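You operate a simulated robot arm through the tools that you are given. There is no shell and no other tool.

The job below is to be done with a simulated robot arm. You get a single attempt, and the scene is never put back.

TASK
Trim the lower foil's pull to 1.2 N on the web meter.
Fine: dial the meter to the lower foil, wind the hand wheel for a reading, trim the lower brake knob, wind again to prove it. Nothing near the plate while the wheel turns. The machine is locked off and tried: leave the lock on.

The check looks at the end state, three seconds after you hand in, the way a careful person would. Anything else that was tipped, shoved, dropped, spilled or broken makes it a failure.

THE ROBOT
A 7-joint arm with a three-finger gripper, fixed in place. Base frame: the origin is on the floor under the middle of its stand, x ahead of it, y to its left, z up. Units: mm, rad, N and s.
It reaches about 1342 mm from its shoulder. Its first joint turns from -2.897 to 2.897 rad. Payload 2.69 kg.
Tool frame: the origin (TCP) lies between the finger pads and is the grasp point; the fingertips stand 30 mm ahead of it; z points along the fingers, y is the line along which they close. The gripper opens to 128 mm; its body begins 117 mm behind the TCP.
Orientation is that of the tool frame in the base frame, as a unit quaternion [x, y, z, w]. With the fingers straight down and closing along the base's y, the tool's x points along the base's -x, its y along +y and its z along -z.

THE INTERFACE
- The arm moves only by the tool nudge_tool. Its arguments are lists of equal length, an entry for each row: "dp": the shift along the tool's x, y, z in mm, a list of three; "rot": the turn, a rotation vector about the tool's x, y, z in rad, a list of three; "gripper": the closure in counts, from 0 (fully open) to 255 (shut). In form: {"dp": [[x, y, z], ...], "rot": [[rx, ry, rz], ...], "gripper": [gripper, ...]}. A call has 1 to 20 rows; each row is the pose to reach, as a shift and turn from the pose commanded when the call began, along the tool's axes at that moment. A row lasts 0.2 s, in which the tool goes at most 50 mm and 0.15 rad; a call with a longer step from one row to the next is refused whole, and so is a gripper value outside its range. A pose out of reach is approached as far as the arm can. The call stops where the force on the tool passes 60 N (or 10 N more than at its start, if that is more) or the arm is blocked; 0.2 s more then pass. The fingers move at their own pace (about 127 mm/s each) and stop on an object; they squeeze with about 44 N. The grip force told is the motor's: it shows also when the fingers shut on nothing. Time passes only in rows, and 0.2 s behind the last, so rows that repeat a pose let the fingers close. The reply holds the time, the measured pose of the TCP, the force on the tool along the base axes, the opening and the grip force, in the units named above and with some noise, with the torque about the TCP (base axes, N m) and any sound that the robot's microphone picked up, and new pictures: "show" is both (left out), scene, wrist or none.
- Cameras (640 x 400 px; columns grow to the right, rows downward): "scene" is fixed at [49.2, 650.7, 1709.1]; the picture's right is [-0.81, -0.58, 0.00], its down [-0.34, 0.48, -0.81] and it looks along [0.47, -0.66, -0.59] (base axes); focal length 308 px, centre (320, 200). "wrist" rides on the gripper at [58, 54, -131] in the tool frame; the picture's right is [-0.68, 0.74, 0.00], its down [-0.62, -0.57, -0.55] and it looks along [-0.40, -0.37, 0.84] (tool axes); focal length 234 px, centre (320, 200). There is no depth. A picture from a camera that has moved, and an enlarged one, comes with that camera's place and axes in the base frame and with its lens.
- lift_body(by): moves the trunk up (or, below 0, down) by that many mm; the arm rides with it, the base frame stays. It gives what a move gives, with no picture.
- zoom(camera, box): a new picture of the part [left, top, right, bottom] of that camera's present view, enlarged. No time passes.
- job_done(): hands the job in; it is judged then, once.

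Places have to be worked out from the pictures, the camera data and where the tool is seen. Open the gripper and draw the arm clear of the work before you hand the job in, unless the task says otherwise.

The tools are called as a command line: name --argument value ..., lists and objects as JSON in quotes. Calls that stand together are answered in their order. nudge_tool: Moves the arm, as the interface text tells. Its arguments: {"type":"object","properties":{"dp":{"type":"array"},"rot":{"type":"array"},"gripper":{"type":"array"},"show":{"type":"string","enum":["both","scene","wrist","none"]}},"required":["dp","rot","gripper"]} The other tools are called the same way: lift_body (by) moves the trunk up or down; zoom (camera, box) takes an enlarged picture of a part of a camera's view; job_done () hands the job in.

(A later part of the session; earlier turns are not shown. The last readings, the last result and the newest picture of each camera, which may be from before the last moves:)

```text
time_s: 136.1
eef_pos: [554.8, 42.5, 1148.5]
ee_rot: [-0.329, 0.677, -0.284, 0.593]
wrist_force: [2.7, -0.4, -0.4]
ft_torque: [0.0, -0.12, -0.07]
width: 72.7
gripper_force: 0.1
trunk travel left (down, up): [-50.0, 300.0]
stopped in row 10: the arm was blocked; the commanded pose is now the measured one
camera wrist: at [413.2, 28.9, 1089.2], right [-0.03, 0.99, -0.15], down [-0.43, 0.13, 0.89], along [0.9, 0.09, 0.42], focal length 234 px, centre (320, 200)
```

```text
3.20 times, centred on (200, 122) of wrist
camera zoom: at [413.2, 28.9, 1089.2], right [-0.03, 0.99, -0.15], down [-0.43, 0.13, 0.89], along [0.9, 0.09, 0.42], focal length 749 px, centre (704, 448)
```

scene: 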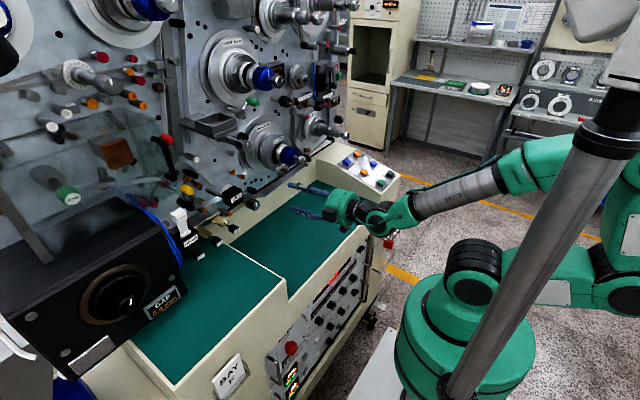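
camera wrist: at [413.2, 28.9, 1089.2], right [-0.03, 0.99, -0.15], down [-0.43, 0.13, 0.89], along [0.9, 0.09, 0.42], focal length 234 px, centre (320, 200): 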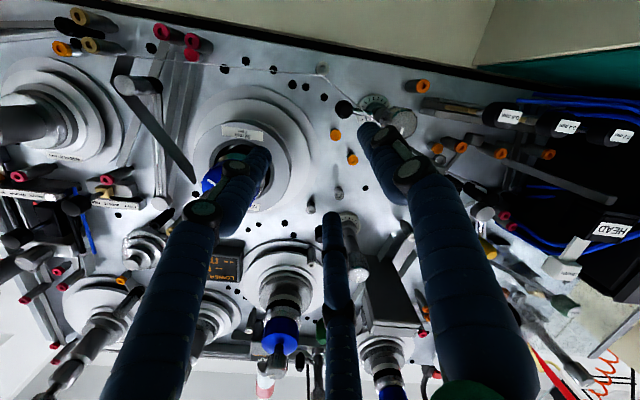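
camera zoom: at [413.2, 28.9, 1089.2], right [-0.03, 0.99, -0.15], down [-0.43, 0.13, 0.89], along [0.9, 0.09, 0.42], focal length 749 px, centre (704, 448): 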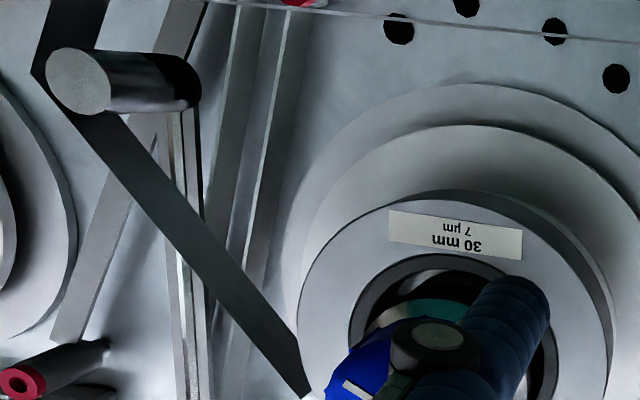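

The arm got blocked at (555, 43, 1148) — with the trunk low, its elbow folds too far back. The scene shows nothing touched at the machine. I'll raise the trunk 100 mm to regain the posture that worked on this side.

lift_body --by 100

nudge_tool --dp '[[0, 0, -15], [0, 0, -30]]' --rot '[[0, 0, 0], [0, 0, 0]]' --gripper '[110, 110]'

```text
time_s: 137.4
eef_pos: [551.1, 42.0, 1252.3]
ee_rot: [-0.329, 0.676, -0.283, 0.596]
wrist_force: [-0.1, -0.2, -0.4]
ft_torque: [0.0, -0.03, 0.03]
width: 72.7
gripper_force: 0.0
trunk travel left (down, up): [-150.0, 200.0]
```

```text
time_s: 138.0
eef_pos: [522.6, 42.9, 1256.5]
ee_rot: [-0.328, 0.676, -0.283, 0.596]
wrist_force: [-0.4, -0.3, 0.2]
ft_torque: [0.01, 0.0, -0.03]
width: 72.9
gripper_force: 0.1
trunk travel left (down, up): [-150.0, 200.0]
camera wrist: at [381.6, 28.1, 1195.9], right [-0.03, 0.99, -0.15], down [-0.44, 0.13, 0.89], along [0.9, 0.09, 0.43], focal length 234 px, centre (320, 200)
```

scene: 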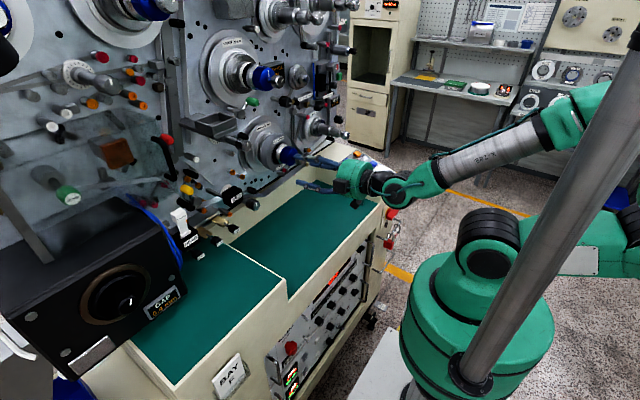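
wrist: 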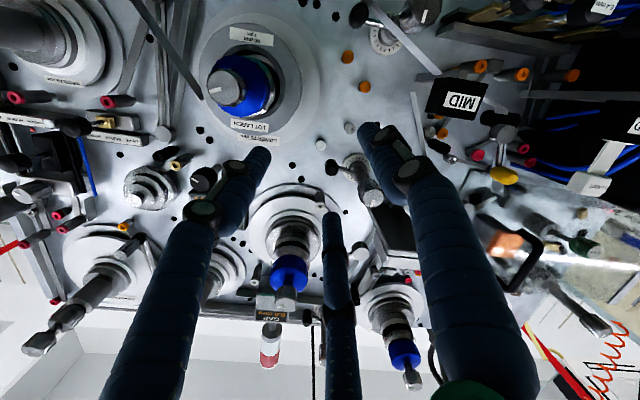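

LOWER's silver knob is clearly visible now. I'll zoom in on it from both cameras to locate it and note its pointer.

zoom --camera "wrist" --box '[160, 30, 320, 130]'

zoom --camera "scene" --box '[265, 130, 329, 170]'

```text
4.00 times, centred on (240, 80) of wrist
camera zoom: at [381.6, 28.1, 1195.9], right [-0.03, 0.99, -0.15], down [-0.44, 0.13, 0.89], along [0.9, 0.09, 0.43], focal length 937 px, centre (640, 680)
```

zoom: 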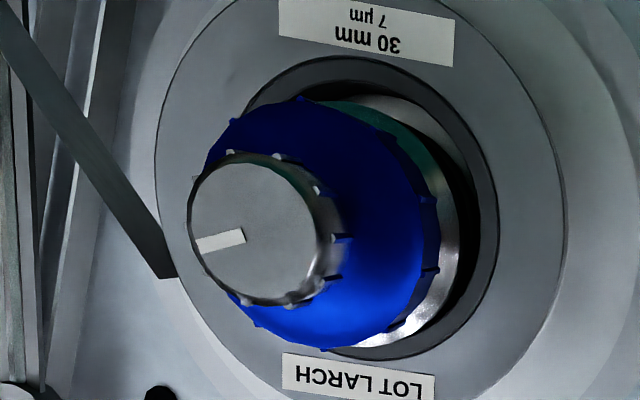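

```text
10.00 times, centred on (297, 150) of scene
camera zoom: at [49.2, 650.7, 1709.1], right [-0.81, -0.58, 0.0], down [-0.34, 0.48, -0.81], along [0.47, -0.66, -0.59], focal length 3084 px, centre (550, 700)
```

zoom: 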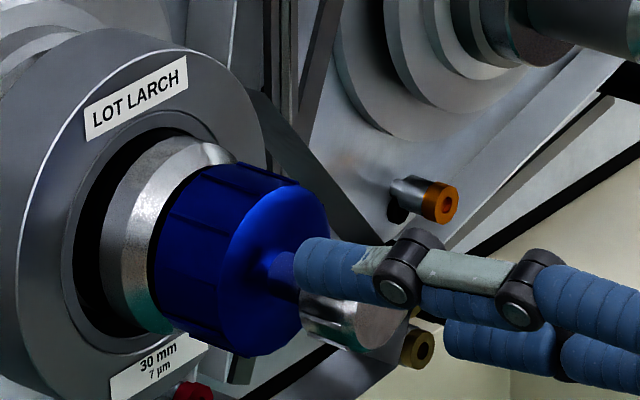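

The silver knob's face is at about (619, -53, 1211), Ø≈32 mm, ~22 mm deep, with the blue chuck knob behind from x≈660 (must not be touched). Pointer is ~73° clockwise from up. I'll go to a pre-grasp with a slight right yaw.

nudge_tool --dp '[[22, -5, 6], [45, -10, 12], [67, -14, 20], [89, -19, 38]]' --rot '[[0.057, 0.02, 0], [0.114, 0.041, 0], [0.171, 0.062, 0], [0.228, 0.082, 0]]' --gripper '[110, 110, 120, 130]'

zoom --camera "wrist" --box '[240, 80, 400, 200]'

```text
time_s: 139.0
eef_pos: [550.5, -40.1, 1211.1]
ee_rot: [-0.247, 0.663, -0.373, 0.601]
wrist_force: [-1.4, 0.0, -0.1]
ft_torque: [0.0, 0.02, 0.05]
width: 62.7
gripper_force: 0.2
trunk travel left (down, up): [-150.0, 200.0]
camera wrist: at [420.3, -28.0, 1132.7], right [0.19, 0.97, -0.17], down [-0.51, 0.24, 0.82], along [0.84, -0.07, 0.54], focal length 234 px, centre (320, 200)
```

scene: 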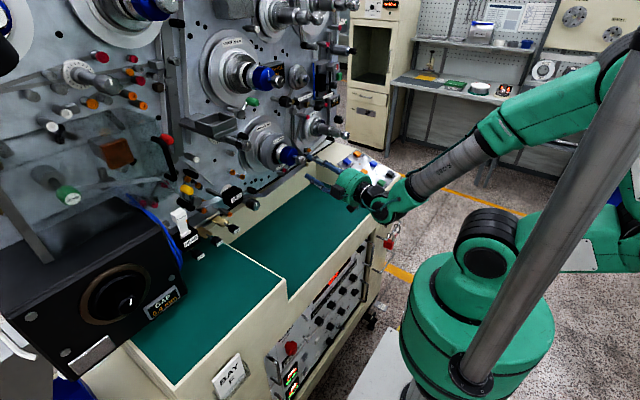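
wrist: 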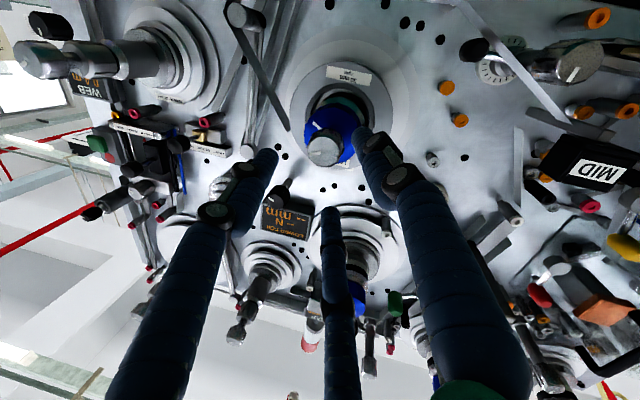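

```text
3.33 times, centred on (320, 140) of wrist
camera zoom: at [420.3, -28.0, 1132.7], right [0.19, 0.97, -0.17], down [-0.51, 0.24, 0.82], along [0.84, -0.07, 0.54], focal length 781 px, centre (320, 400)
```

zoom: 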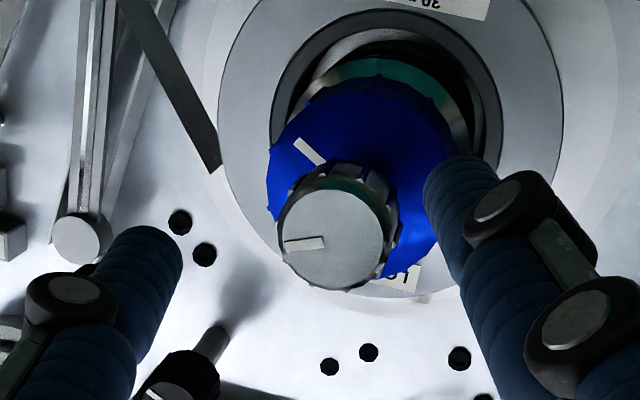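

Axis confirmed at y≈-52.3, z≈1209.5, and the meter is visible from here too. I'll advance to TCP x≈610 and grip only the silver knob.

nudge_tool --dp '[[-0.9, 1.7, 15], [-1.8, 3.5, 30], [-1.8, 3.5, 45], [-1.8, 3.5, 59], [-1.8, 3.5, 59], [-1.8, 3.5, 59], [-1.8, 3.5, 59]]' --rot '[[0, 0, 0], [0, 0, 0], [0, 0, 0], [0, 0, 0], [0, 0, 0], [0, 0, 0], [0, 0, 0]]' --gripper '[130, 130, 130, 130, 130, 200, 230]'

zoom --camera "wrist" --box '[240, 100, 400, 220]'

zoom --camera "scene" --box '[265, 130, 345, 180]'

```text
time_s: 140.6
eef_pos: [613.0, -48.1, 1209.1]
ee_rot: [-0.247, 0.663, -0.372, 0.601]
wrist_force: [5.1, 3.5, 4.0]
ft_torque: [0.04, -0.18, -0.08]
width: 33.7
gripper_force: 44.7
trunk travel left (down, up): [-150.0, 200.0]
camera wrist: at [481.6, -35.7, 1131.0], right [0.19, 0.97, -0.17], down [-0.51, 0.24, 0.82], along [0.84, -0.07, 0.54], focal length 234 px, centre (320, 200)
```

scene: 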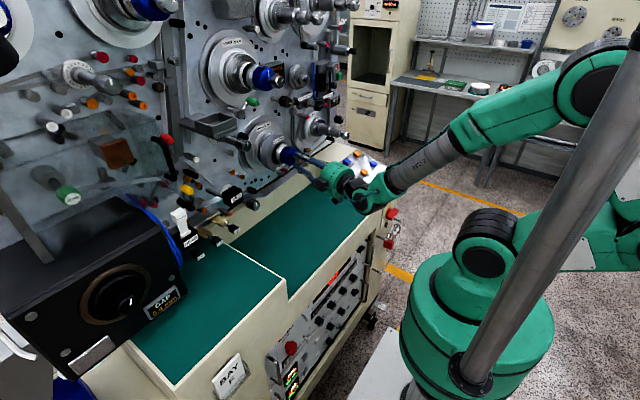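
wrist: 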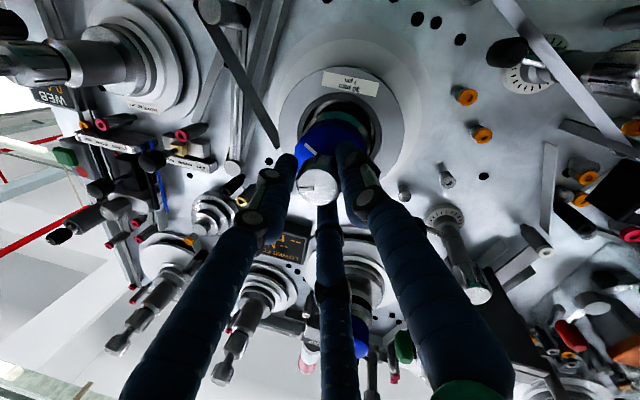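

```text
3.33 times, centred on (320, 160) of wrist
camera zoom: at [481.6, -35.7, 1131.0], right [0.19, 0.97, -0.17], down [-0.51, 0.24, 0.82], along [0.84, -0.07, 0.54], focal length 781 px, centre (320, 333)
```

zoom: 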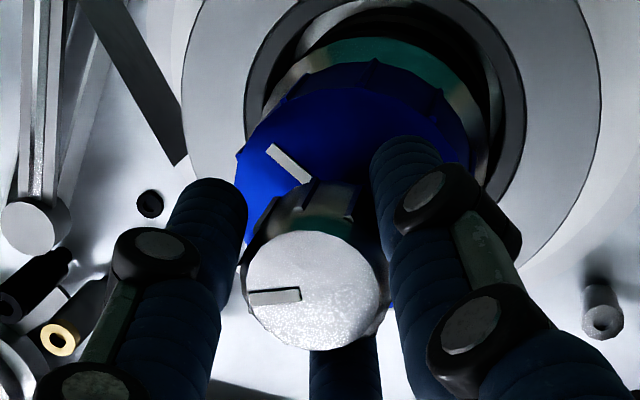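

```text
8.00 times, centred on (305, 155) of scene
camera zoom: at [49.2, 650.7, 1709.1], right [-0.81, -0.58, 0.0], down [-0.34, 0.48, -0.81], along [0.47, -0.66, -0.59], focal length 2467 px, centre (440, 560)
```

zoom: 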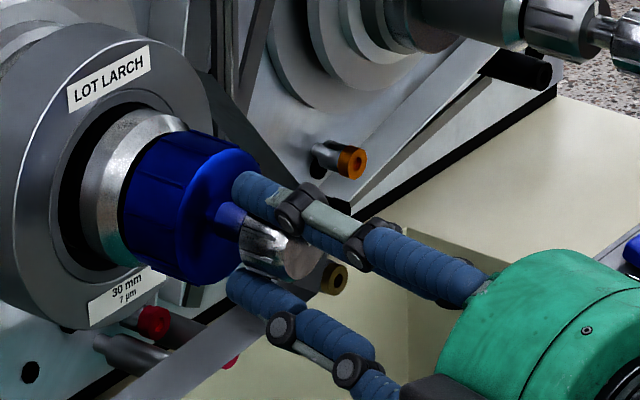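

Firm, well-centered grip (33.7 mm, side load ~5 N), tips ~11 mm short of the blue knob. I'll turn the silver brake knob clockwise 0.5 rad slowly about its axis.

nudge_tool --dp '[[-0.16, -0.22, 0], [-0.31, -0.43, 0], [-0.47, -0.64, 0], [-0.62, -0.85, 0], [-0.72, -1.09, 0.01], [-0.82, -1.34, 0.03], [-0.91, -1.58, 0.04], [-1.01, -1.82, 0.06]]' --rot '[[-0.0098, 0.0076, 0.0613], [-0.0196, 0.0151, 0.1226], [-0.0294, 0.0227, 0.1839], [-0.0393, 0.0303, 0.2453], [-0.0491, 0.0378, 0.3066], [-0.0589, 0.0454, 0.3679], [-0.0687, 0.0529, 0.4292], [-0.0785, 0.0605, 0.4905]]' --gripper '[240, 240, 240, 240, 240, 240, 240, 240]' --show "wrist"

zoom --camera "wrist" --box '[240, 100, 400, 220]'

```text
time_s: 142.4
eef_pos: [613.0, -46.2, 1211.0]
ee_rot: [-0.09, 0.735, -0.196, 0.643]
wrist_force: [9.0, -2.9, -3.5]
ft_torque: [-0.04, 0.08, 0.15]
width: 33.6
gripper_force: 45.5
trunk travel left (down, up): [-150.0, 200.0]
camera wrist: at [481.3, 0.5, 1148.7], right [0.19, 0.93, 0.32], down [-0.51, -0.18, 0.84], along [0.84, -0.32, 0.44], focal length 234 px, centre (320, 200)
```

wrist: 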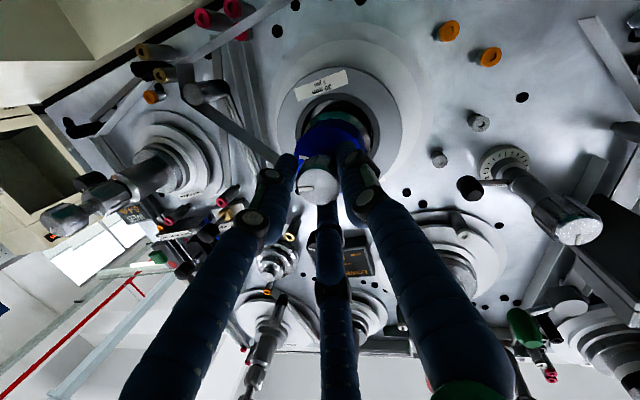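

```text
3.33 times, centred on (320, 160) of wrist
camera zoom: at [481.3, 0.5, 1148.7], right [0.19, 0.93, 0.32], down [-0.51, -0.18, 0.84], along [0.84, -0.32, 0.44], focal length 781 px, centre (320, 333)
```

zoom: 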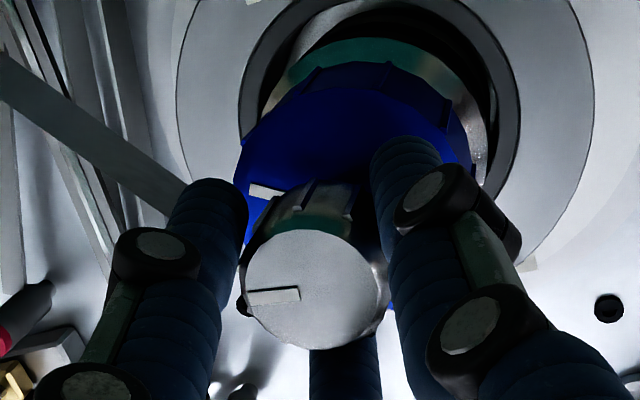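

The silver knob turned fully with the gripper, and the blue one didn't move. I'll release, back off, and go to the wheel for a reading.

nudge_tool --dp '[[0, 0, 0], [0, 0, 0], [5.5, -4.2, -34], [11, -8.4, -69], [17.3, -13.2, -107.8], [0.7, 30.2, -116.7], [-15.8, 73.6, -125.6], [-32.4, 117, -134.5], [-49, 160.4, -143.3], [-65.5, 203.8, -152.2], [-82.1, 247.2, -161.1], [-98.7, 290.6, -170], [-115.2, 334, -178.9], [-131.8, 377.4, -187.8], [-148.4, 420.8, -196.7], [-164.9, 464.2, -205.5], [-181.5, 507.6, -214.4], [-198.1, 551, -223.3]]' --rot '[[0, 0, 0], [0, 0, 0], [0, 0, 0], [0, 0, 0], [0, 0, 0], [-0.0025, -0.0165, -0.0802], [-0.0049, -0.0331, -0.1605], [-0.0074, -0.0496, -0.2407], [-0.0098, -0.0662, -0.3209], [-0.0123, -0.0827, -0.4012], [-0.0148, -0.0992, -0.4814], [-0.0172, -0.1158, -0.5616], [-0.0197, -0.1323, -0.6418], [-0.0222, -0.1488, -0.7221], [-0.0246, -0.1654, -0.8023], [-0.0271, -0.1819, -0.8825], [-0.0295, -0.1985, -0.9628], [-0.032, -0.215, -1.043]]' --gripper '[130, 130, 130, 130, 130, 110, 110, 110, 110, 110, 110, 110, 110, 110, 110, 110, 110, 110]'

```text
time_s: 146.2
eef_pos: [493.0, 568.5, 1190.2]
ee_rot: [-0.474, 0.525, -0.468, 0.53]
wrist_force: [0.5, -0.5, 0.3]
ft_torque: [-0.02, -0.01, 0.03]
width: 73.0
gripper_force: 0.1
trunk travel left (down, up): [-150.0, 200.0]
camera wrist: at [361.3, 514.0, 1129.6], right [-0.01, 0.76, -0.66], down [-0.55, 0.54, 0.63], along [0.83, 0.37, 0.41], focal length 234 px, centre (320, 200)
```

scene: 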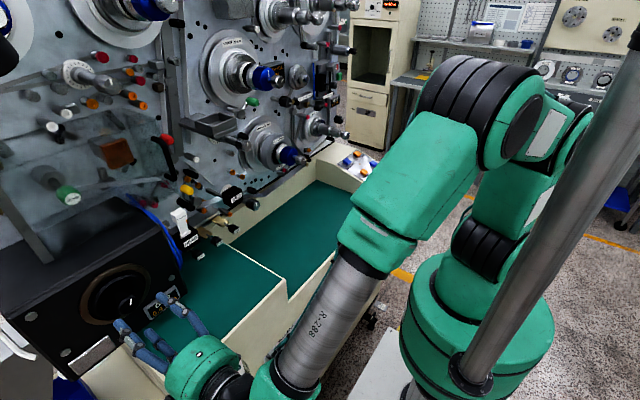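
wrist: 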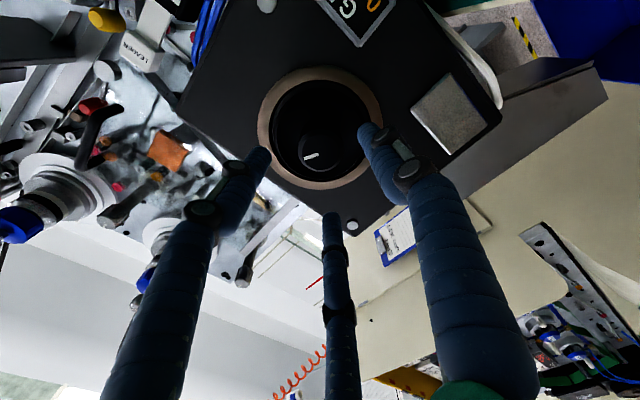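

On target again. Advance, grip, and wind clockwise 1.5 rad.

nudge_tool --dp '[[0, 0, 22], [0, 0, 44], [0, 0, 66], [0, 0, 66], [0, 0, 66], [0, 0, 66], [0, 0, 66], [0, 0, 66], [0, 0, 66], [0, 0, 66], [0, 0, 66], [0, 0, 66], [0, 0, 66], [0, 0, 66], [0, 0, 66], [0, 0, 66], [0, 0, 66], [0, 0, 66]]' --rot '[[0, 0, 0], [0, 0, 0], [0, 0, 0], [0, 0, 0], [0, 0, 0], [0, 0, 0], [0, 0, 0.125], [0, 0, 0.25], [0, 0, 0.375], [0, 0, 0.5], [0, 0, 0.625], [0, 0, 0.75], [0, 0, 0.875], [0, 0, 1.0], [0, 0, 1.125], [0, 0, 1.25], [0, 0, 1.375], [0, 0, 1.5]]' --gripper '[110, 110, 110, 200, 220, 220, 220, 220, 220, 220, 220, 220, 220, 220, 220, 220, 220, 220]' --show "wrist"

zoom --camera "wrist" --box '[200, 325, 264, 365]'

zoom --camera "scene" --box '[320, 90, 352, 110]'

```text
time_s: 150.0
eef_pos: [557.0, 568.7, 1189.8]
ee_rot: [0.012, 0.707, 0.02, 0.707]
wrist_force: [21.0, 24.5, 9.0]
ft_torque: [0.01, -0.58, 0.6]
width: 40.3
gripper_force: 44.9
trunk travel left (down, up): [-150.0, 200.0]
camera wrist: at [425.0, 623.2, 1133.3], right [-0.01, 0.71, 0.71], down [-0.54, -0.6, 0.59], along [0.84, -0.38, 0.39], focal length 234 px, centre (320, 200)
```

wrist: 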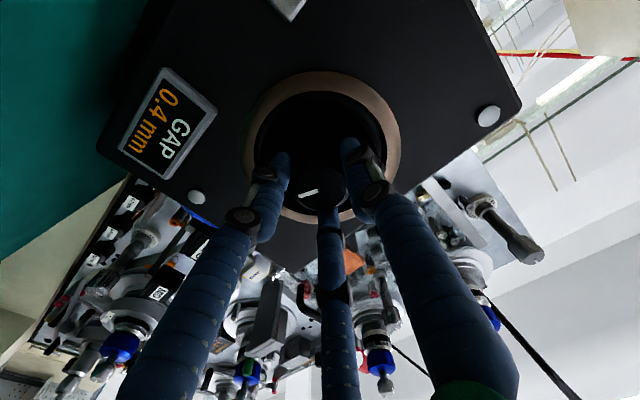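

```text
10.00 times, centred on (232, 345) of wrist
camera zoom: at [425.0, 623.2, 1133.3], right [-0.01, 0.71, 0.71], down [-0.54, -0.6, 0.59], along [0.84, -0.38, 0.39], focal length 2342 px, centre (1200, -1250)
```

zoom: 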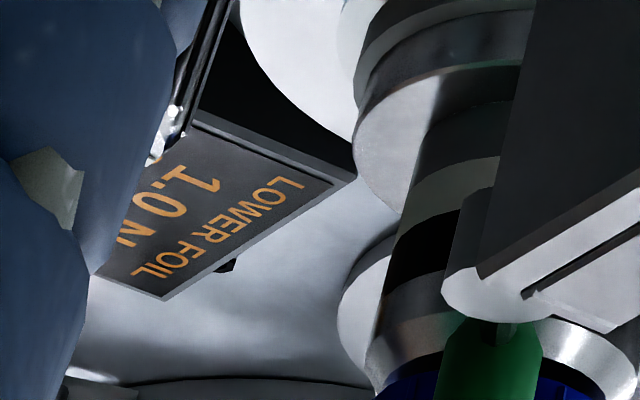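

```text
16.00 times, centred on (336, 100) of scene
camera zoom: at [49.2, 650.7, 1709.1], right [-0.81, -0.58, 0.0], down [-0.34, 0.48, -0.81], along [0.47, -0.66, -0.59], focal length 4934 px, centre (64, 1800)
```

zoom: 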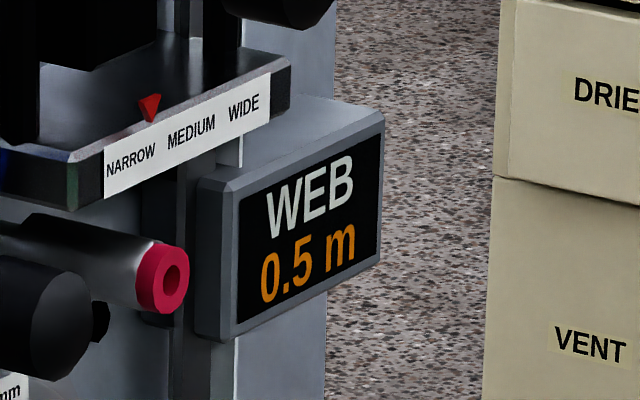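

The meter now reads 1.0 N: 0.5 rad gave +0.2 N, so another ~0.5 rad should give 1.2 N. I'll back off and also read the mm line to check the guide restoration.

nudge_tool --dp '[[0, 0, 0], [0, 0, 0], [0, 0, -30], [0, 0, -65], [-25, 8, -78], [-50, 16, -78]]' --rot '[[0, 0, 0], [0, 0, 0], [0, 0, 0], [0, 0, 0], [0, 0, 0.01], [0, 0, 0.02]]' --gripper '[110, 110, 110, 110, 110, 110]' --show "wrist"

zoom --camera "wrist" --box '[190, 295, 254, 335]'

zoom --camera "wrist" --box '[80, 180, 180, 260]'

```text
time_s: 151.4
eef_pos: [479.4, 580.8, 1240.5]
ee_rot: [0.018, 0.707, 0.024, 0.707]
wrist_force: [-0.4, -0.5, -1.9]
ft_torque: [0.01, -0.02, -0.04]
width: 72.9
gripper_force: 0.1
trunk travel left (down, up): [-150.0, 200.0]
camera wrist: at [346.8, 635.8, 1184.7], right [-0.01, 0.69, 0.72], down [-0.54, -0.61, 0.58], along [0.84, -0.39, 0.38], focal length 234 px, centre (320, 200)
```

wrist: 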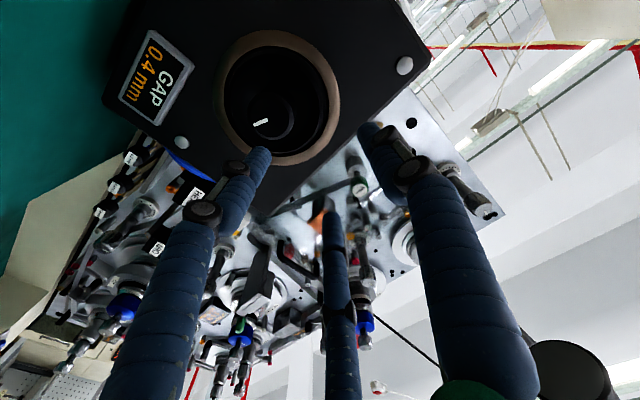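

```text
10.00 times, centred on (222, 315) of wrist
camera zoom: at [346.8, 635.8, 1184.7], right [-0.01, 0.69, 0.72], down [-0.54, -0.61, 0.58], along [0.84, -0.39, 0.38], focal length 2342 px, centre (1300, -950)
```

zoom: 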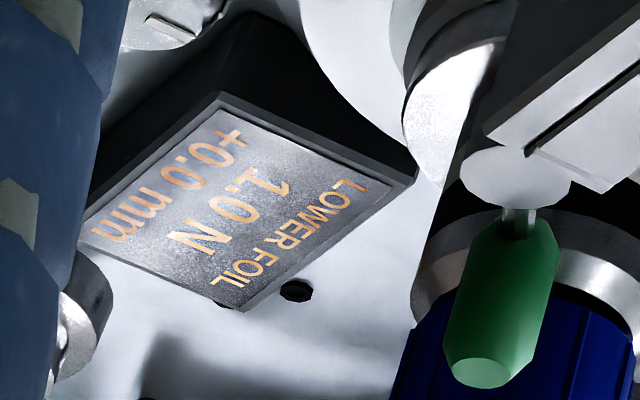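

```text
5.00 times, centred on (130, 220) of wrist
camera zoom: at [346.8, 635.8, 1184.7], right [-0.01, 0.69, 0.72], down [-0.54, -0.61, 0.58], along [0.84, -0.39, 0.38], focal length 1171 px, centre (1270, 100)
```

zoom: 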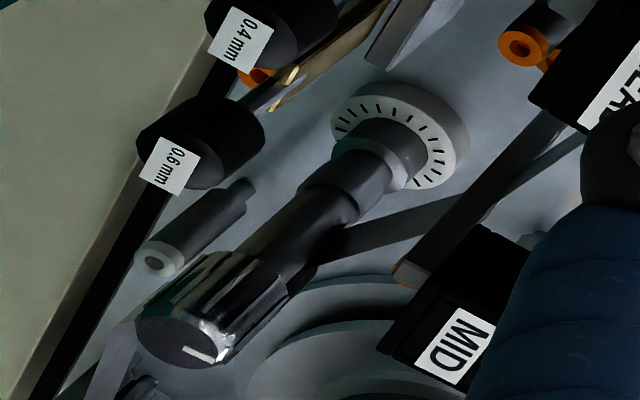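

Meter: LOWER FOIL 1.0 N, +0.0 mm — guide is restored. Back to the LOWER silver brake knob for the second trim.

nudge_tool --dp '[[-0.4, -47.7, 1], [-0.9, -95.5, 2], [-1.3, -143.2, 3], [-1.8, -191, 5], [-2.2, -238.7, 6], [-2.6, -286.4, 7], [-3.1, -334.2, 8], [-3.5, -381.9, 9], [-4, -429.6, 10], [-4.4, -477.4, 11], [-4.8, -525.1, 13], [-5.3, -572.9, 14], [-5.7, -620.6, 15], [-5.7, -620.6, 41], [-5.7, -620.6, 67]]' --rot '[[0.0131, 0.006, -0.0645], [0.0263, 0.012, -0.129], [0.0394, 0.018, -0.1935], [0.0526, 0.0241, -0.258], [0.0657, 0.0301, -0.3225], [0.0788, 0.0361, -0.387], [0.092, 0.0421, -0.4515], [0.1051, 0.0481, -0.5161], [0.1183, 0.0541, -0.5806], [0.1314, 0.0601, -0.6451], [0.1445, 0.0661, -0.7096], [0.1577, 0.0722, -0.7741], [0.1708, 0.0782, -0.8386], [0.184, 0.0842, -0.9031], [0.1971, 0.0902, -0.9676]]' --gripper '[110, 110, 110, 110, 110, 110, 110, 110, 110, 110, 110, 110, 130, 130, 130]'

zoom --camera "wrist" --box '[240, 80, 400, 200]'

```text
time_s: 154.6
eef_pos: [553.7, -39.9, 1207.1]
ee_rot: [-0.247, 0.663, -0.371, 0.601]
wrist_force: [0.1, -0.2, -0.1]
ft_torque: [-0.01, -0.02, 0.01]
width: 62.7
gripper_force: 0.1
trunk travel left (down, up): [-150.0, 200.0]
camera wrist: at [421.6, -27.2, 1128.6], right [0.19, 0.97, -0.17], down [-0.51, 0.24, 0.83], along [0.84, -0.08, 0.54], focal length 234 px, centre (320, 200)
```

scene: 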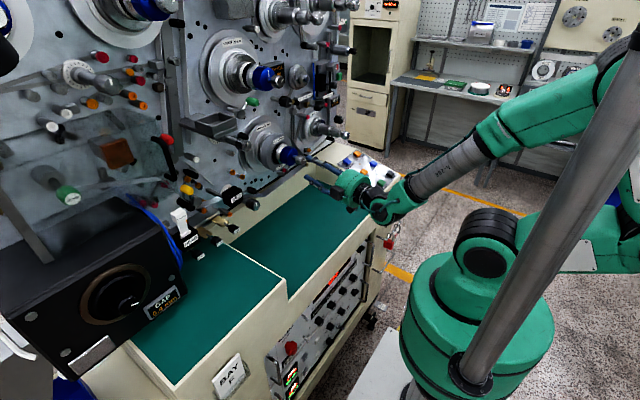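
wrist: 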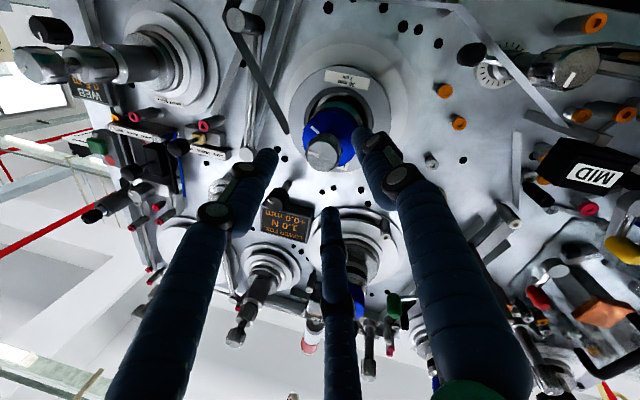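

```text
3.33 times, centred on (320, 140) of wrist
camera zoom: at [421.6, -27.2, 1128.6], right [0.19, 0.97, -0.17], down [-0.51, 0.24, 0.83], along [0.84, -0.08, 0.54], focal length 781 px, centre (320, 400)
```

zoom: 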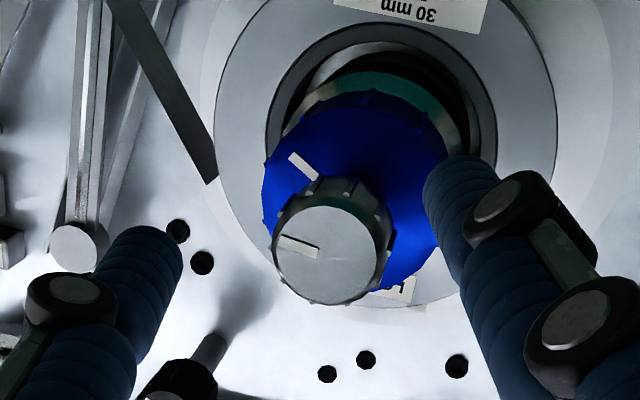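

The pointer reads ~95° (from 73°), consistent with +0.2 N. I'll grip the silver knob again and turn another 0.5 rad clockwise.

nudge_tool --dp '[[-1.8, 0.5, 15], [-3.7, 1.1, 30], [-3.7, 1.1, 45], [-3.7, 1.1, 59], [-3.7, 1.1, 59], [-3.7, 1.1, 59], [-3.7, 1.1, 59]]' --rot '[[0, 0, 0], [0, 0, 0], [0, 0, 0], [0, 0, 0], [0, 0, 0], [0, 0, 0], [0, 0, 0]]' --gripper '[130, 130, 130, 130, 130, 200, 240]' --show "wrist"

zoom --camera "wrist" --box '[240, 100, 400, 220]'

```text
time_s: 156.2
eef_pos: [610.2, -46.1, 1210.6]
ee_rot: [-0.246, 0.663, -0.371, 0.602]
wrist_force: [-0.5, 0.0, 4.8]
ft_torque: [-0.03, -0.36, 0.4]
width: 33.5
gripper_force: 45.5
trunk travel left (down, up): [-150.0, 200.0]
camera wrist: at [479.0, -34.2, 1131.0], right [0.19, 0.97, -0.16], down [-0.51, 0.24, 0.82], along [0.84, -0.08, 0.54], focal length 234 px, centre (320, 200)
```

wrist: 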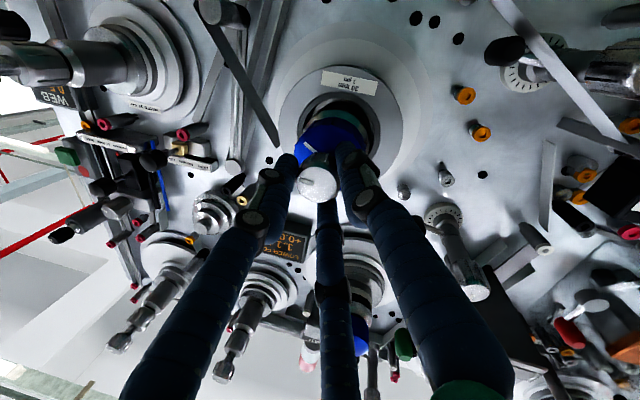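

```text
3.33 times, centred on (320, 160) of wrist
camera zoom: at [479.0, -34.2, 1131.0], right [0.19, 0.97, -0.16], down [-0.51, 0.24, 0.82], along [0.84, -0.08, 0.54], focal length 781 px, centre (320, 333)
```

zoom: 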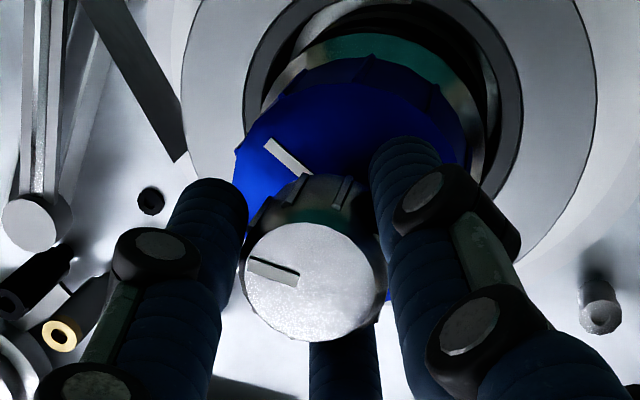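

The meter seems to show a digit change while gripping; zooming on it.

zoom --camera "wrist" --box '[250, 205, 322, 270]'

```text
6.15 times, centred on (286, 238) of wrist
camera zoom: at [479.0, -34.2, 1131.0], right [0.19, 0.97, -0.16], down [-0.51, 0.24, 0.82], along [0.84, -0.08, 0.54], focal length 1441 px, centre (529, -31)
```

zoom: 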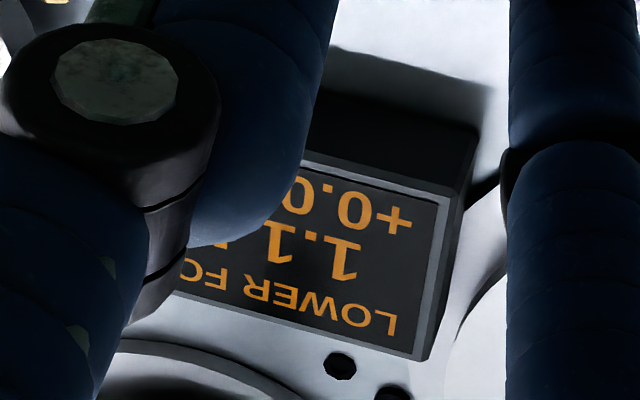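

It updates live: 1.1 N now (gripping nudged it). I'll turn just 0.2 rad more while the reading is still alive and check.

nudge_tool --dp '[[-0.1, -0.2, 0], [-0.3, -0.4, 0], [-0.5, -0.7, 0]]' --rot '[[-0.0105, 0.0081, 0.0654], [-0.0209, 0.0161, 0.1308], [-0.0314, 0.0242, 0.1962]]' --gripper '[240, 240, 240]' --show "wrist"

zoom --camera "wrist" --box '[270, 205, 380, 285]'

```text
time_s: 157.0
eef_pos: [610.1, -45.9, 1210.7]
ee_rot: [-0.185, 0.696, -0.304, 0.623]
wrist_force: [-1.6, -4.9, 8.6]
ft_torque: [-0.07, -0.35, 0.19]
width: 33.5
gripper_force: 44.9
trunk travel left (down, up): [-150.0, 200.0]
camera wrist: at [479.0, -18.8, 1136.0], right [0.19, 0.98, 0.03], down [-0.51, 0.07, 0.86], along [0.84, -0.18, 0.52], focal length 234 px, centre (320, 200)
```

wrist: 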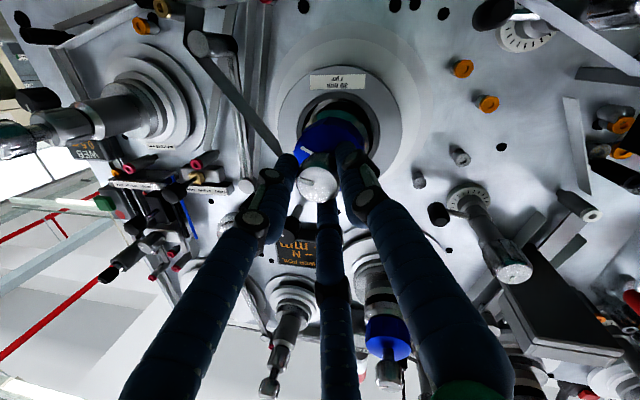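

```text
5.00 times, centred on (325, 245) of wrist
camera zoom: at [479.0, -18.8, 1136.0], right [0.19, 0.98, 0.03], down [-0.51, 0.07, 0.86], along [0.84, -0.18, 0.52], focal length 1171 px, centre (295, -25)
```

zoom: 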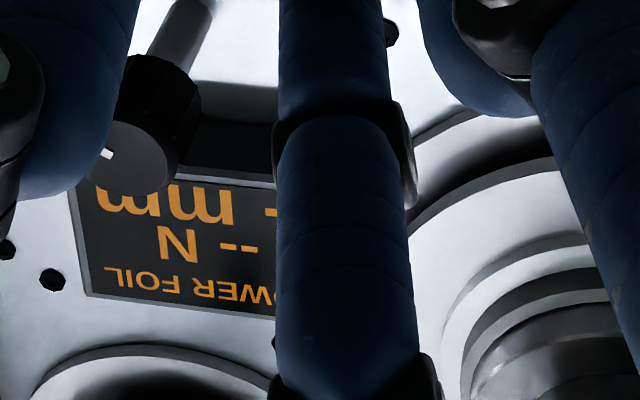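

The reading timed out, so I'll release, back off and wind again to prove the new setting.

nudge_tool --dp '[[0, 0, 0], [0, 0, 0], [5.4, -4.2, -34], [10.8, -8.5, -69], [16.9, -13.3, -107.8], [-11.9, 22.9, -117.5], [-40.6, 59.2, -127.3], [-69.4, 95.4, -137], [-98.1, 131.7, -146.8], [-126.9, 167.9, -156.5], [-155.7, 204.1, -166.3], [-184.4, 240.4, -176], [-213.2, 276.6, -185.8], [-241.9, 312.8, -195.5], [-270.7, 349.1, -205.3], [-299.5, 385.3, -215], [-328.2, 421.6, -224.8], [-357, 457.8, -234.5]]' --rot '[[0, 0, 0], [0, 0, 0], [0, 0, 0], [0, 0, 0], [0, 0, 0], [-0.0049, -0.0156, -0.0572], [-0.0097, -0.0312, -0.1144], [-0.0146, -0.0468, -0.1716], [-0.0194, -0.0624, -0.2287], [-0.0243, -0.078, -0.2859], [-0.0291, -0.0936, -0.3431], [-0.034, -0.1091, -0.4003], [-0.0388, -0.1247, -0.4575], [-0.0437, -0.1403, -0.5147], [-0.0485, -0.1559, -0.5718], [-0.0534, -0.1715, -0.629], [-0.0582, -0.1871, -0.6862], [-0.0631, -0.2027, -0.7434]]' --gripper '[130, 130, 130, 130, 130, 110, 110, 110, 110, 110, 110, 110, 110, 110, 110, 110, 110, 110]' --show "wrist"

```text
time_s: 160.8
eef_pos: [488.6, 570.6, 1191.4]
ee_rot: [-0.473, 0.526, -0.467, 0.53]
wrist_force: [-0.4, -0.1, 0.1]
ft_torque: [0.01, 0.0, 0.03]
width: 73.0
gripper_force: 0.1
trunk travel left (down, up): [-150.0, 200.0]
camera wrist: at [359.1, 516.1, 1131.2], right [-0.01, 0.76, -0.65], down [-0.55, 0.54, 0.63], along [0.83, 0.37, 0.41], focal length 234 px, centre (320, 200)
```

wrist: 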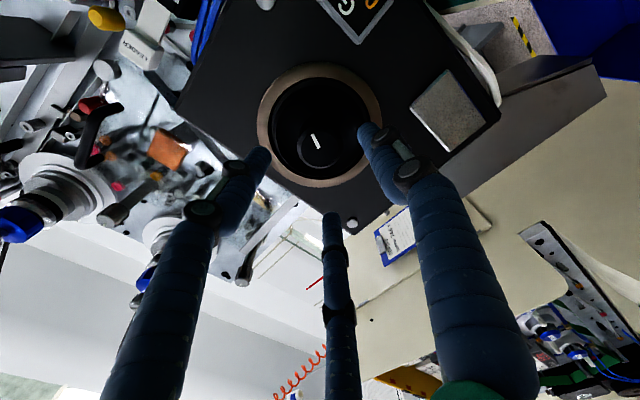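

In place (2 mm off in y, which I'll correct). Advance, grip and wind clockwise 1.5 rad.

nudge_tool --dp '[[1, 0.4, 23], [2.1, 0.8, 46], [2.1, 0.8, 69], [2.1, 0.8, 69], [2.1, 0.8, 69], [2.1, 0.8, 69], [2.1, 0.8, 69], [2.1, 0.8, 69], [2.1, 0.8, 69], [2.1, 0.8, 69], [2.1, 0.8, 69], [2.1, 0.8, 69], [2.1, 0.8, 69], [2.1, 0.8, 69], [2.1, 0.8, 69], [2.1, 0.8, 69], [2.1, 0.8, 69], [2.1, 0.8, 69]]' --rot '[[0, 0, 0], [0, 0, 0], [0, 0, 0], [0, 0, 0], [0, 0, 0], [0, 0, 0], [0, 0, 0.125], [0, 0, 0.25], [0, 0, 0.375], [0, 0, 0.5], [0, 0, 0.625], [0, 0, 0.75], [0, 0, 0.875], [0, 0, 1.0], [0, 0, 1.125], [0, 0, 1.25], [0, 0, 1.375], [0, 0, 1.5]]' --gripper '[110, 110, 110, 200, 220, 220, 220, 220, 220, 220, 220, 220, 220, 220, 220, 220, 220, 220]' --show "wrist"

zoom --camera "wrist" --box '[200, 325, 264, 365]'

```text
time_s: 164.6
eef_pos: [559.8, 569.2, 1189.4]
ee_rot: [0.013, 0.707, 0.021, 0.707]
wrist_force: [14.7, 36.0, 29.5]
ft_torque: [0.01, -1.03, 0.84]
width: 40.8
gripper_force: 45.1
trunk travel left (down, up): [-150.0, 200.0]
camera wrist: at [427.8, 623.5, 1134.1], right [-0.01, 0.7, 0.71], down [-0.54, -0.6, 0.59], along [0.84, -0.38, 0.39], focal length 234 px, centre (320, 200)
```

wrist: 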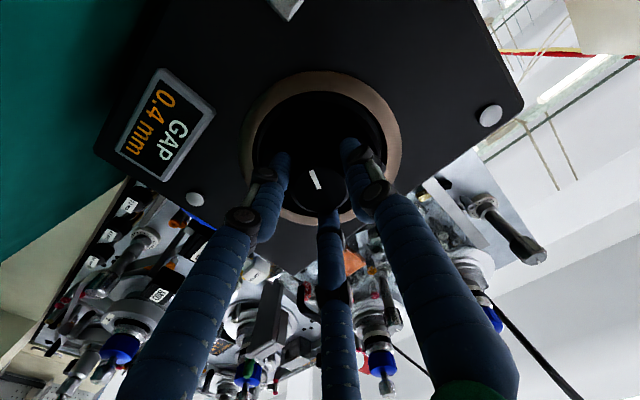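

```text
10.00 times, centred on (232, 345) of wrist
camera zoom: at [427.8, 623.5, 1134.1], right [-0.01, 0.7, 0.71], down [-0.54, -0.6, 0.59], along [0.84, -0.38, 0.39], focal length 2342 px, centre (1200, -1250)
```

zoom: 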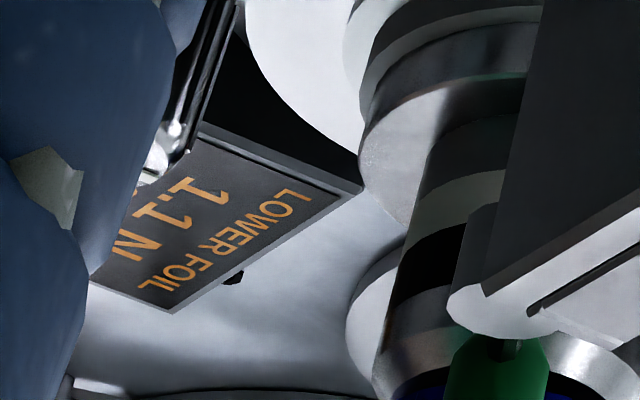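

1.1 N now. One more small trim (~0.22 rad) should land at 1.2. I'll release the wheel and return to the brake knob.

nudge_tool --dp '[[0, 0, 0], [0, 0, 0], [0, 0, -35], [0, 0, -75]]' --rot '[[0, 0, 0], [0, 0, 0], [0, 0, 0], [0, 0, 0]]' --gripper '[110, 110, 110, 110]' --show "none"

```text
time_s: 165.6
eef_pos: [484.1, 567.5, 1188.8]
ee_rot: [0.013, 0.708, 0.02, 0.706]
wrist_force: [0.5, 0.0, 0.1]
ft_torque: [0.0, 0.0, 0.01]
width: 73.1
gripper_force: 0.1
trunk travel left (down, up): [-150.0, 200.0]
```

Heading straight back to the brake knob pre-grasp.

nudge_tool --dp '[[-3.7, -46.6, 1], [-7.4, -93.2, 2], [-11.2, -139.8, 3], [-14.9, -186.4, 4.5], [-18.6, -233, 5.5], [-22.3, -279.6, 6.5], [-26.1, -326.1, 7.5], [-29.8, -372.7, 8.5], [-33.5, -419.3, 9.5], [-37.2, -465.9, 10.5], [-41, -512.5, 12], [-44.7, -559.1, 13], [-48.4, -605.7, 15], [-48.4, -605.7, 62.7]]' --rot '[[0.0142, 0.0064, -0.0683], [0.0284, 0.0128, -0.1365], [0.0426, 0.0192, -0.2048], [0.0568, 0.0256, -0.273], [0.071, 0.032, -0.3413], [0.0852, 0.0384, -0.4095], [0.0994, 0.0448, -0.4778], [0.1136, 0.0511, -0.5461], [0.1278, 0.0575, -0.6143], [0.142, 0.0639, -0.6826], [0.1562, 0.0703, -0.7508], [0.1704, 0.0767, -0.8191], [0.1846, 0.0831, -0.8873], [0.1988, 0.0895, -0.9556]]' --gripper '[110, 110, 110, 110, 110, 110, 110, 110, 110, 110, 120, 130, 130, 130]' --show "wrist"

zoom --camera "wrist" --box '[240, 80, 400, 200]'

zoom --camera "wrist" --box '[250, 190, 322, 255]'

```text
time_s: 168.6
eef_pos: [552.2, -42.3, 1212.0]
ee_rot: [-0.248, 0.662, -0.374, 0.601]
wrist_force: [-2.1, 0.6, 0.5]
ft_torque: [0.03, 0.11, 0.04]
width: 62.5
gripper_force: 0.0
trunk travel left (down, up): [-150.0, 200.0]
camera wrist: at [420.4, -31.2, 1132.3], right [0.2, 0.97, -0.17], down [-0.51, 0.25, 0.82], along [0.84, -0.07, 0.54], focal length 234 px, centre (320, 200)
```

wrist: 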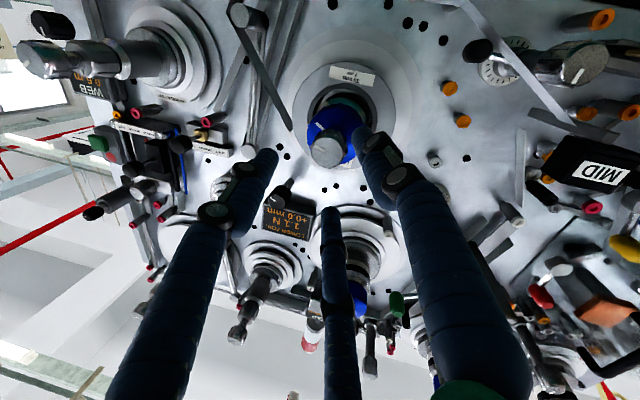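

```text
3.33 times, centred on (320, 140) of wrist
camera zoom: at [420.4, -31.2, 1132.3], right [0.2, 0.97, -0.17], down [-0.51, 0.25, 0.82], along [0.84, -0.07, 0.54], focal length 781 px, centre (320, 400)
```

zoom: 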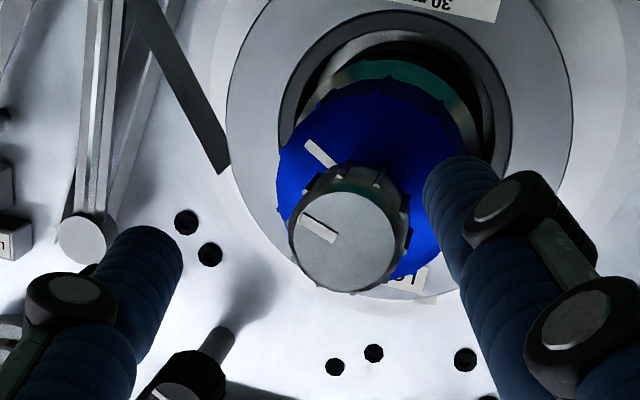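

```text
6.15 times, centred on (286, 222) of wrist
camera zoom: at [420.4, -31.2, 1132.3], right [0.2, 0.97, -0.17], down [-0.51, 0.25, 0.82], along [0.84, -0.07, 0.54], focal length 1441 px, centre (529, 62)
```

zoom: 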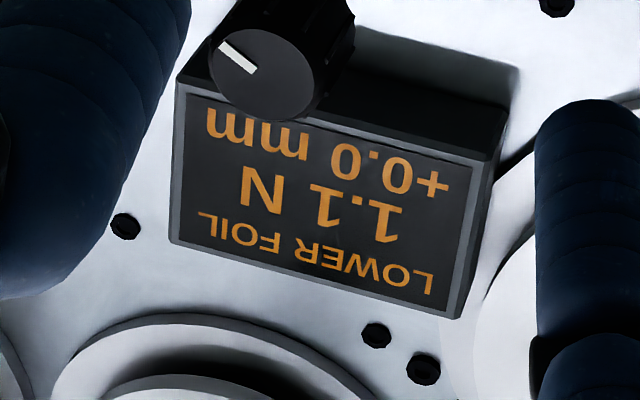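

Still live: 1.1 N, +0.0 mm; pointer ~111°. I'll grip quickly while the reading is alive.

nudge_tool --dp '[[-1.7, 3.2, 30], [-3.5, 6.4, 59], [-3.5, 6.4, 59], [-3.5, 6.4, 59]]' --rot '[[0, 0, 0], [0, 0, 0], [0, 0, 0], [0, 0, 0]]' --gripper '[130, 130, 240, 240]' --show "wrist"

zoom --camera "wrist" --box '[250, 205, 322, 270]'

zoom --camera "wrist" --box '[240, 100, 400, 220]'

```text
time_s: 169.6
eef_pos: [613.6, -47.0, 1210.1]
ee_rot: [-0.247, 0.661, -0.374, 0.602]
wrist_force: [-1.9, -4.5, 14.0]
ft_torque: [-0.06, -0.42, 0.38]
width: 33.1
gripper_force: 44.6
trunk travel left (down, up): [-150.0, 200.0]
camera wrist: at [482.2, -35.1, 1130.5], right [0.2, 0.97, -0.17], down [-0.51, 0.25, 0.82], along [0.84, -0.07, 0.54], focal length 234 px, centre (320, 200)
```

wrist: 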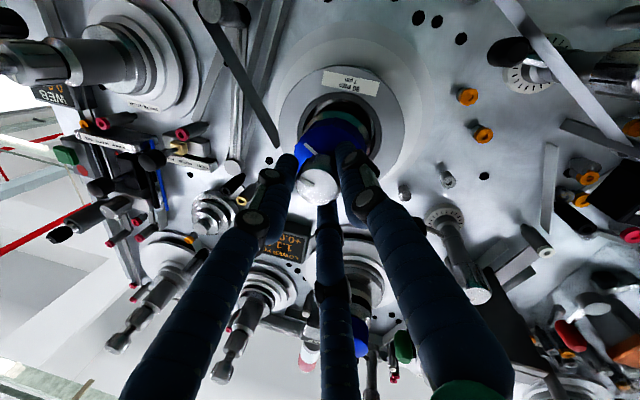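

```text
6.15 times, centred on (286, 238) of wrist
camera zoom: at [482.2, -35.1, 1130.5], right [0.2, 0.97, -0.17], down [-0.51, 0.25, 0.82], along [0.84, -0.07, 0.54], focal length 1441 px, centre (529, -31)
```

zoom: 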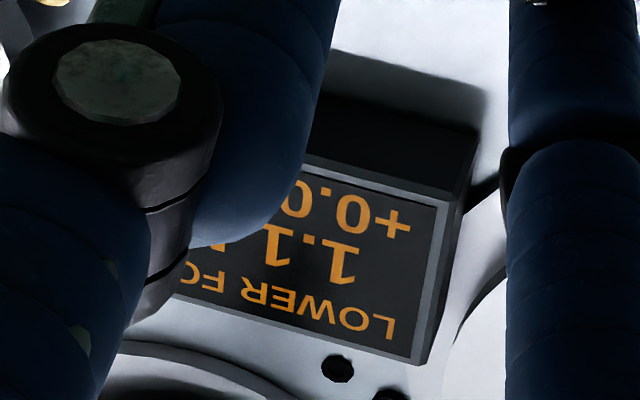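

```text
3.33 times, centred on (320, 160) of wrist
camera zoom: at [482.2, -35.1, 1130.5], right [0.2, 0.97, -0.17], down [-0.51, 0.25, 0.82], along [0.84, -0.07, 0.54], focal length 781 px, centre (320, 333)
```

zoom: 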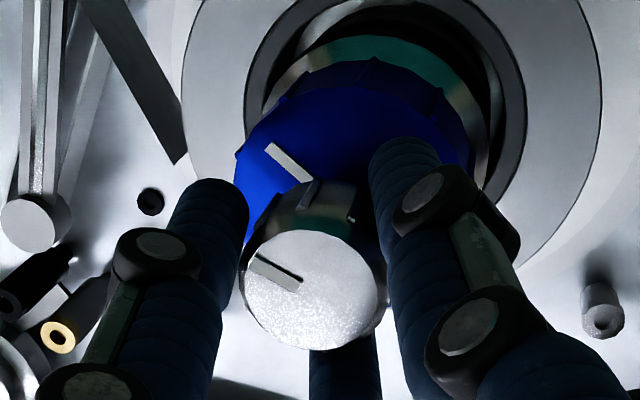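

Live 1.1 N while gripped. Turn 0.1 rad and read.

nudge_tool --dp '[[-0.1, -0.2, 0]]' --rot '[[-0.0157, 0.0121, 0.098]]' --gripper '[240]' --show "wrist"

zoom --camera "wrist" --box '[258, 205, 338, 275]'

```text
time_s: 170.0
eef_pos: [613.1, -46.7, 1209.6]
ee_rot: [-0.217, 0.679, -0.341, 0.613]
wrist_force: [5.6, -7.9, 22.2]
ft_torque: [-0.06, -0.43, 0.18]
width: 33.3
gripper_force: 45.1
trunk travel left (down, up): [-150.0, 200.0]
camera wrist: at [482.2, -27.3, 1132.3], right [0.2, 0.98, -0.07], down [-0.51, 0.16, 0.84], along [0.84, -0.13, 0.53], focal length 234 px, centre (320, 200)
```

wrist: 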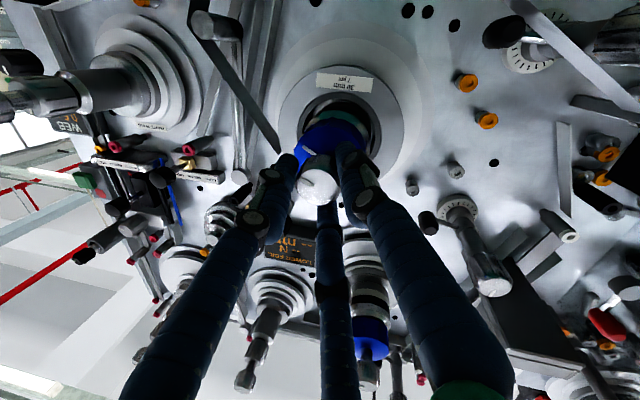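

```text
5.71 times, centred on (298, 240) of wrist
camera zoom: at [482.2, -27.3, 1132.3], right [0.2, 0.98, -0.07], down [-0.51, 0.16, 0.84], along [0.84, -0.13, 0.53], focal length 1338 px, centre (446, -29)
```

zoom: 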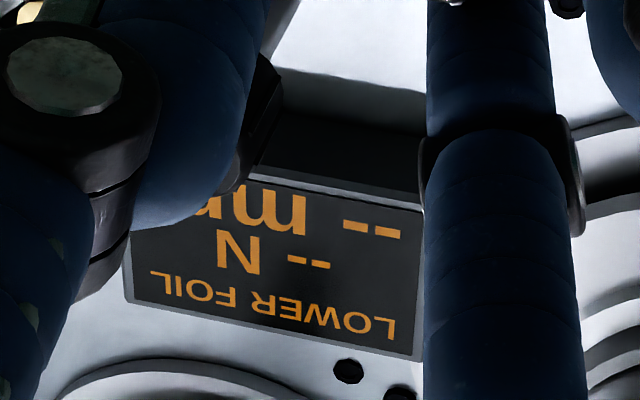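

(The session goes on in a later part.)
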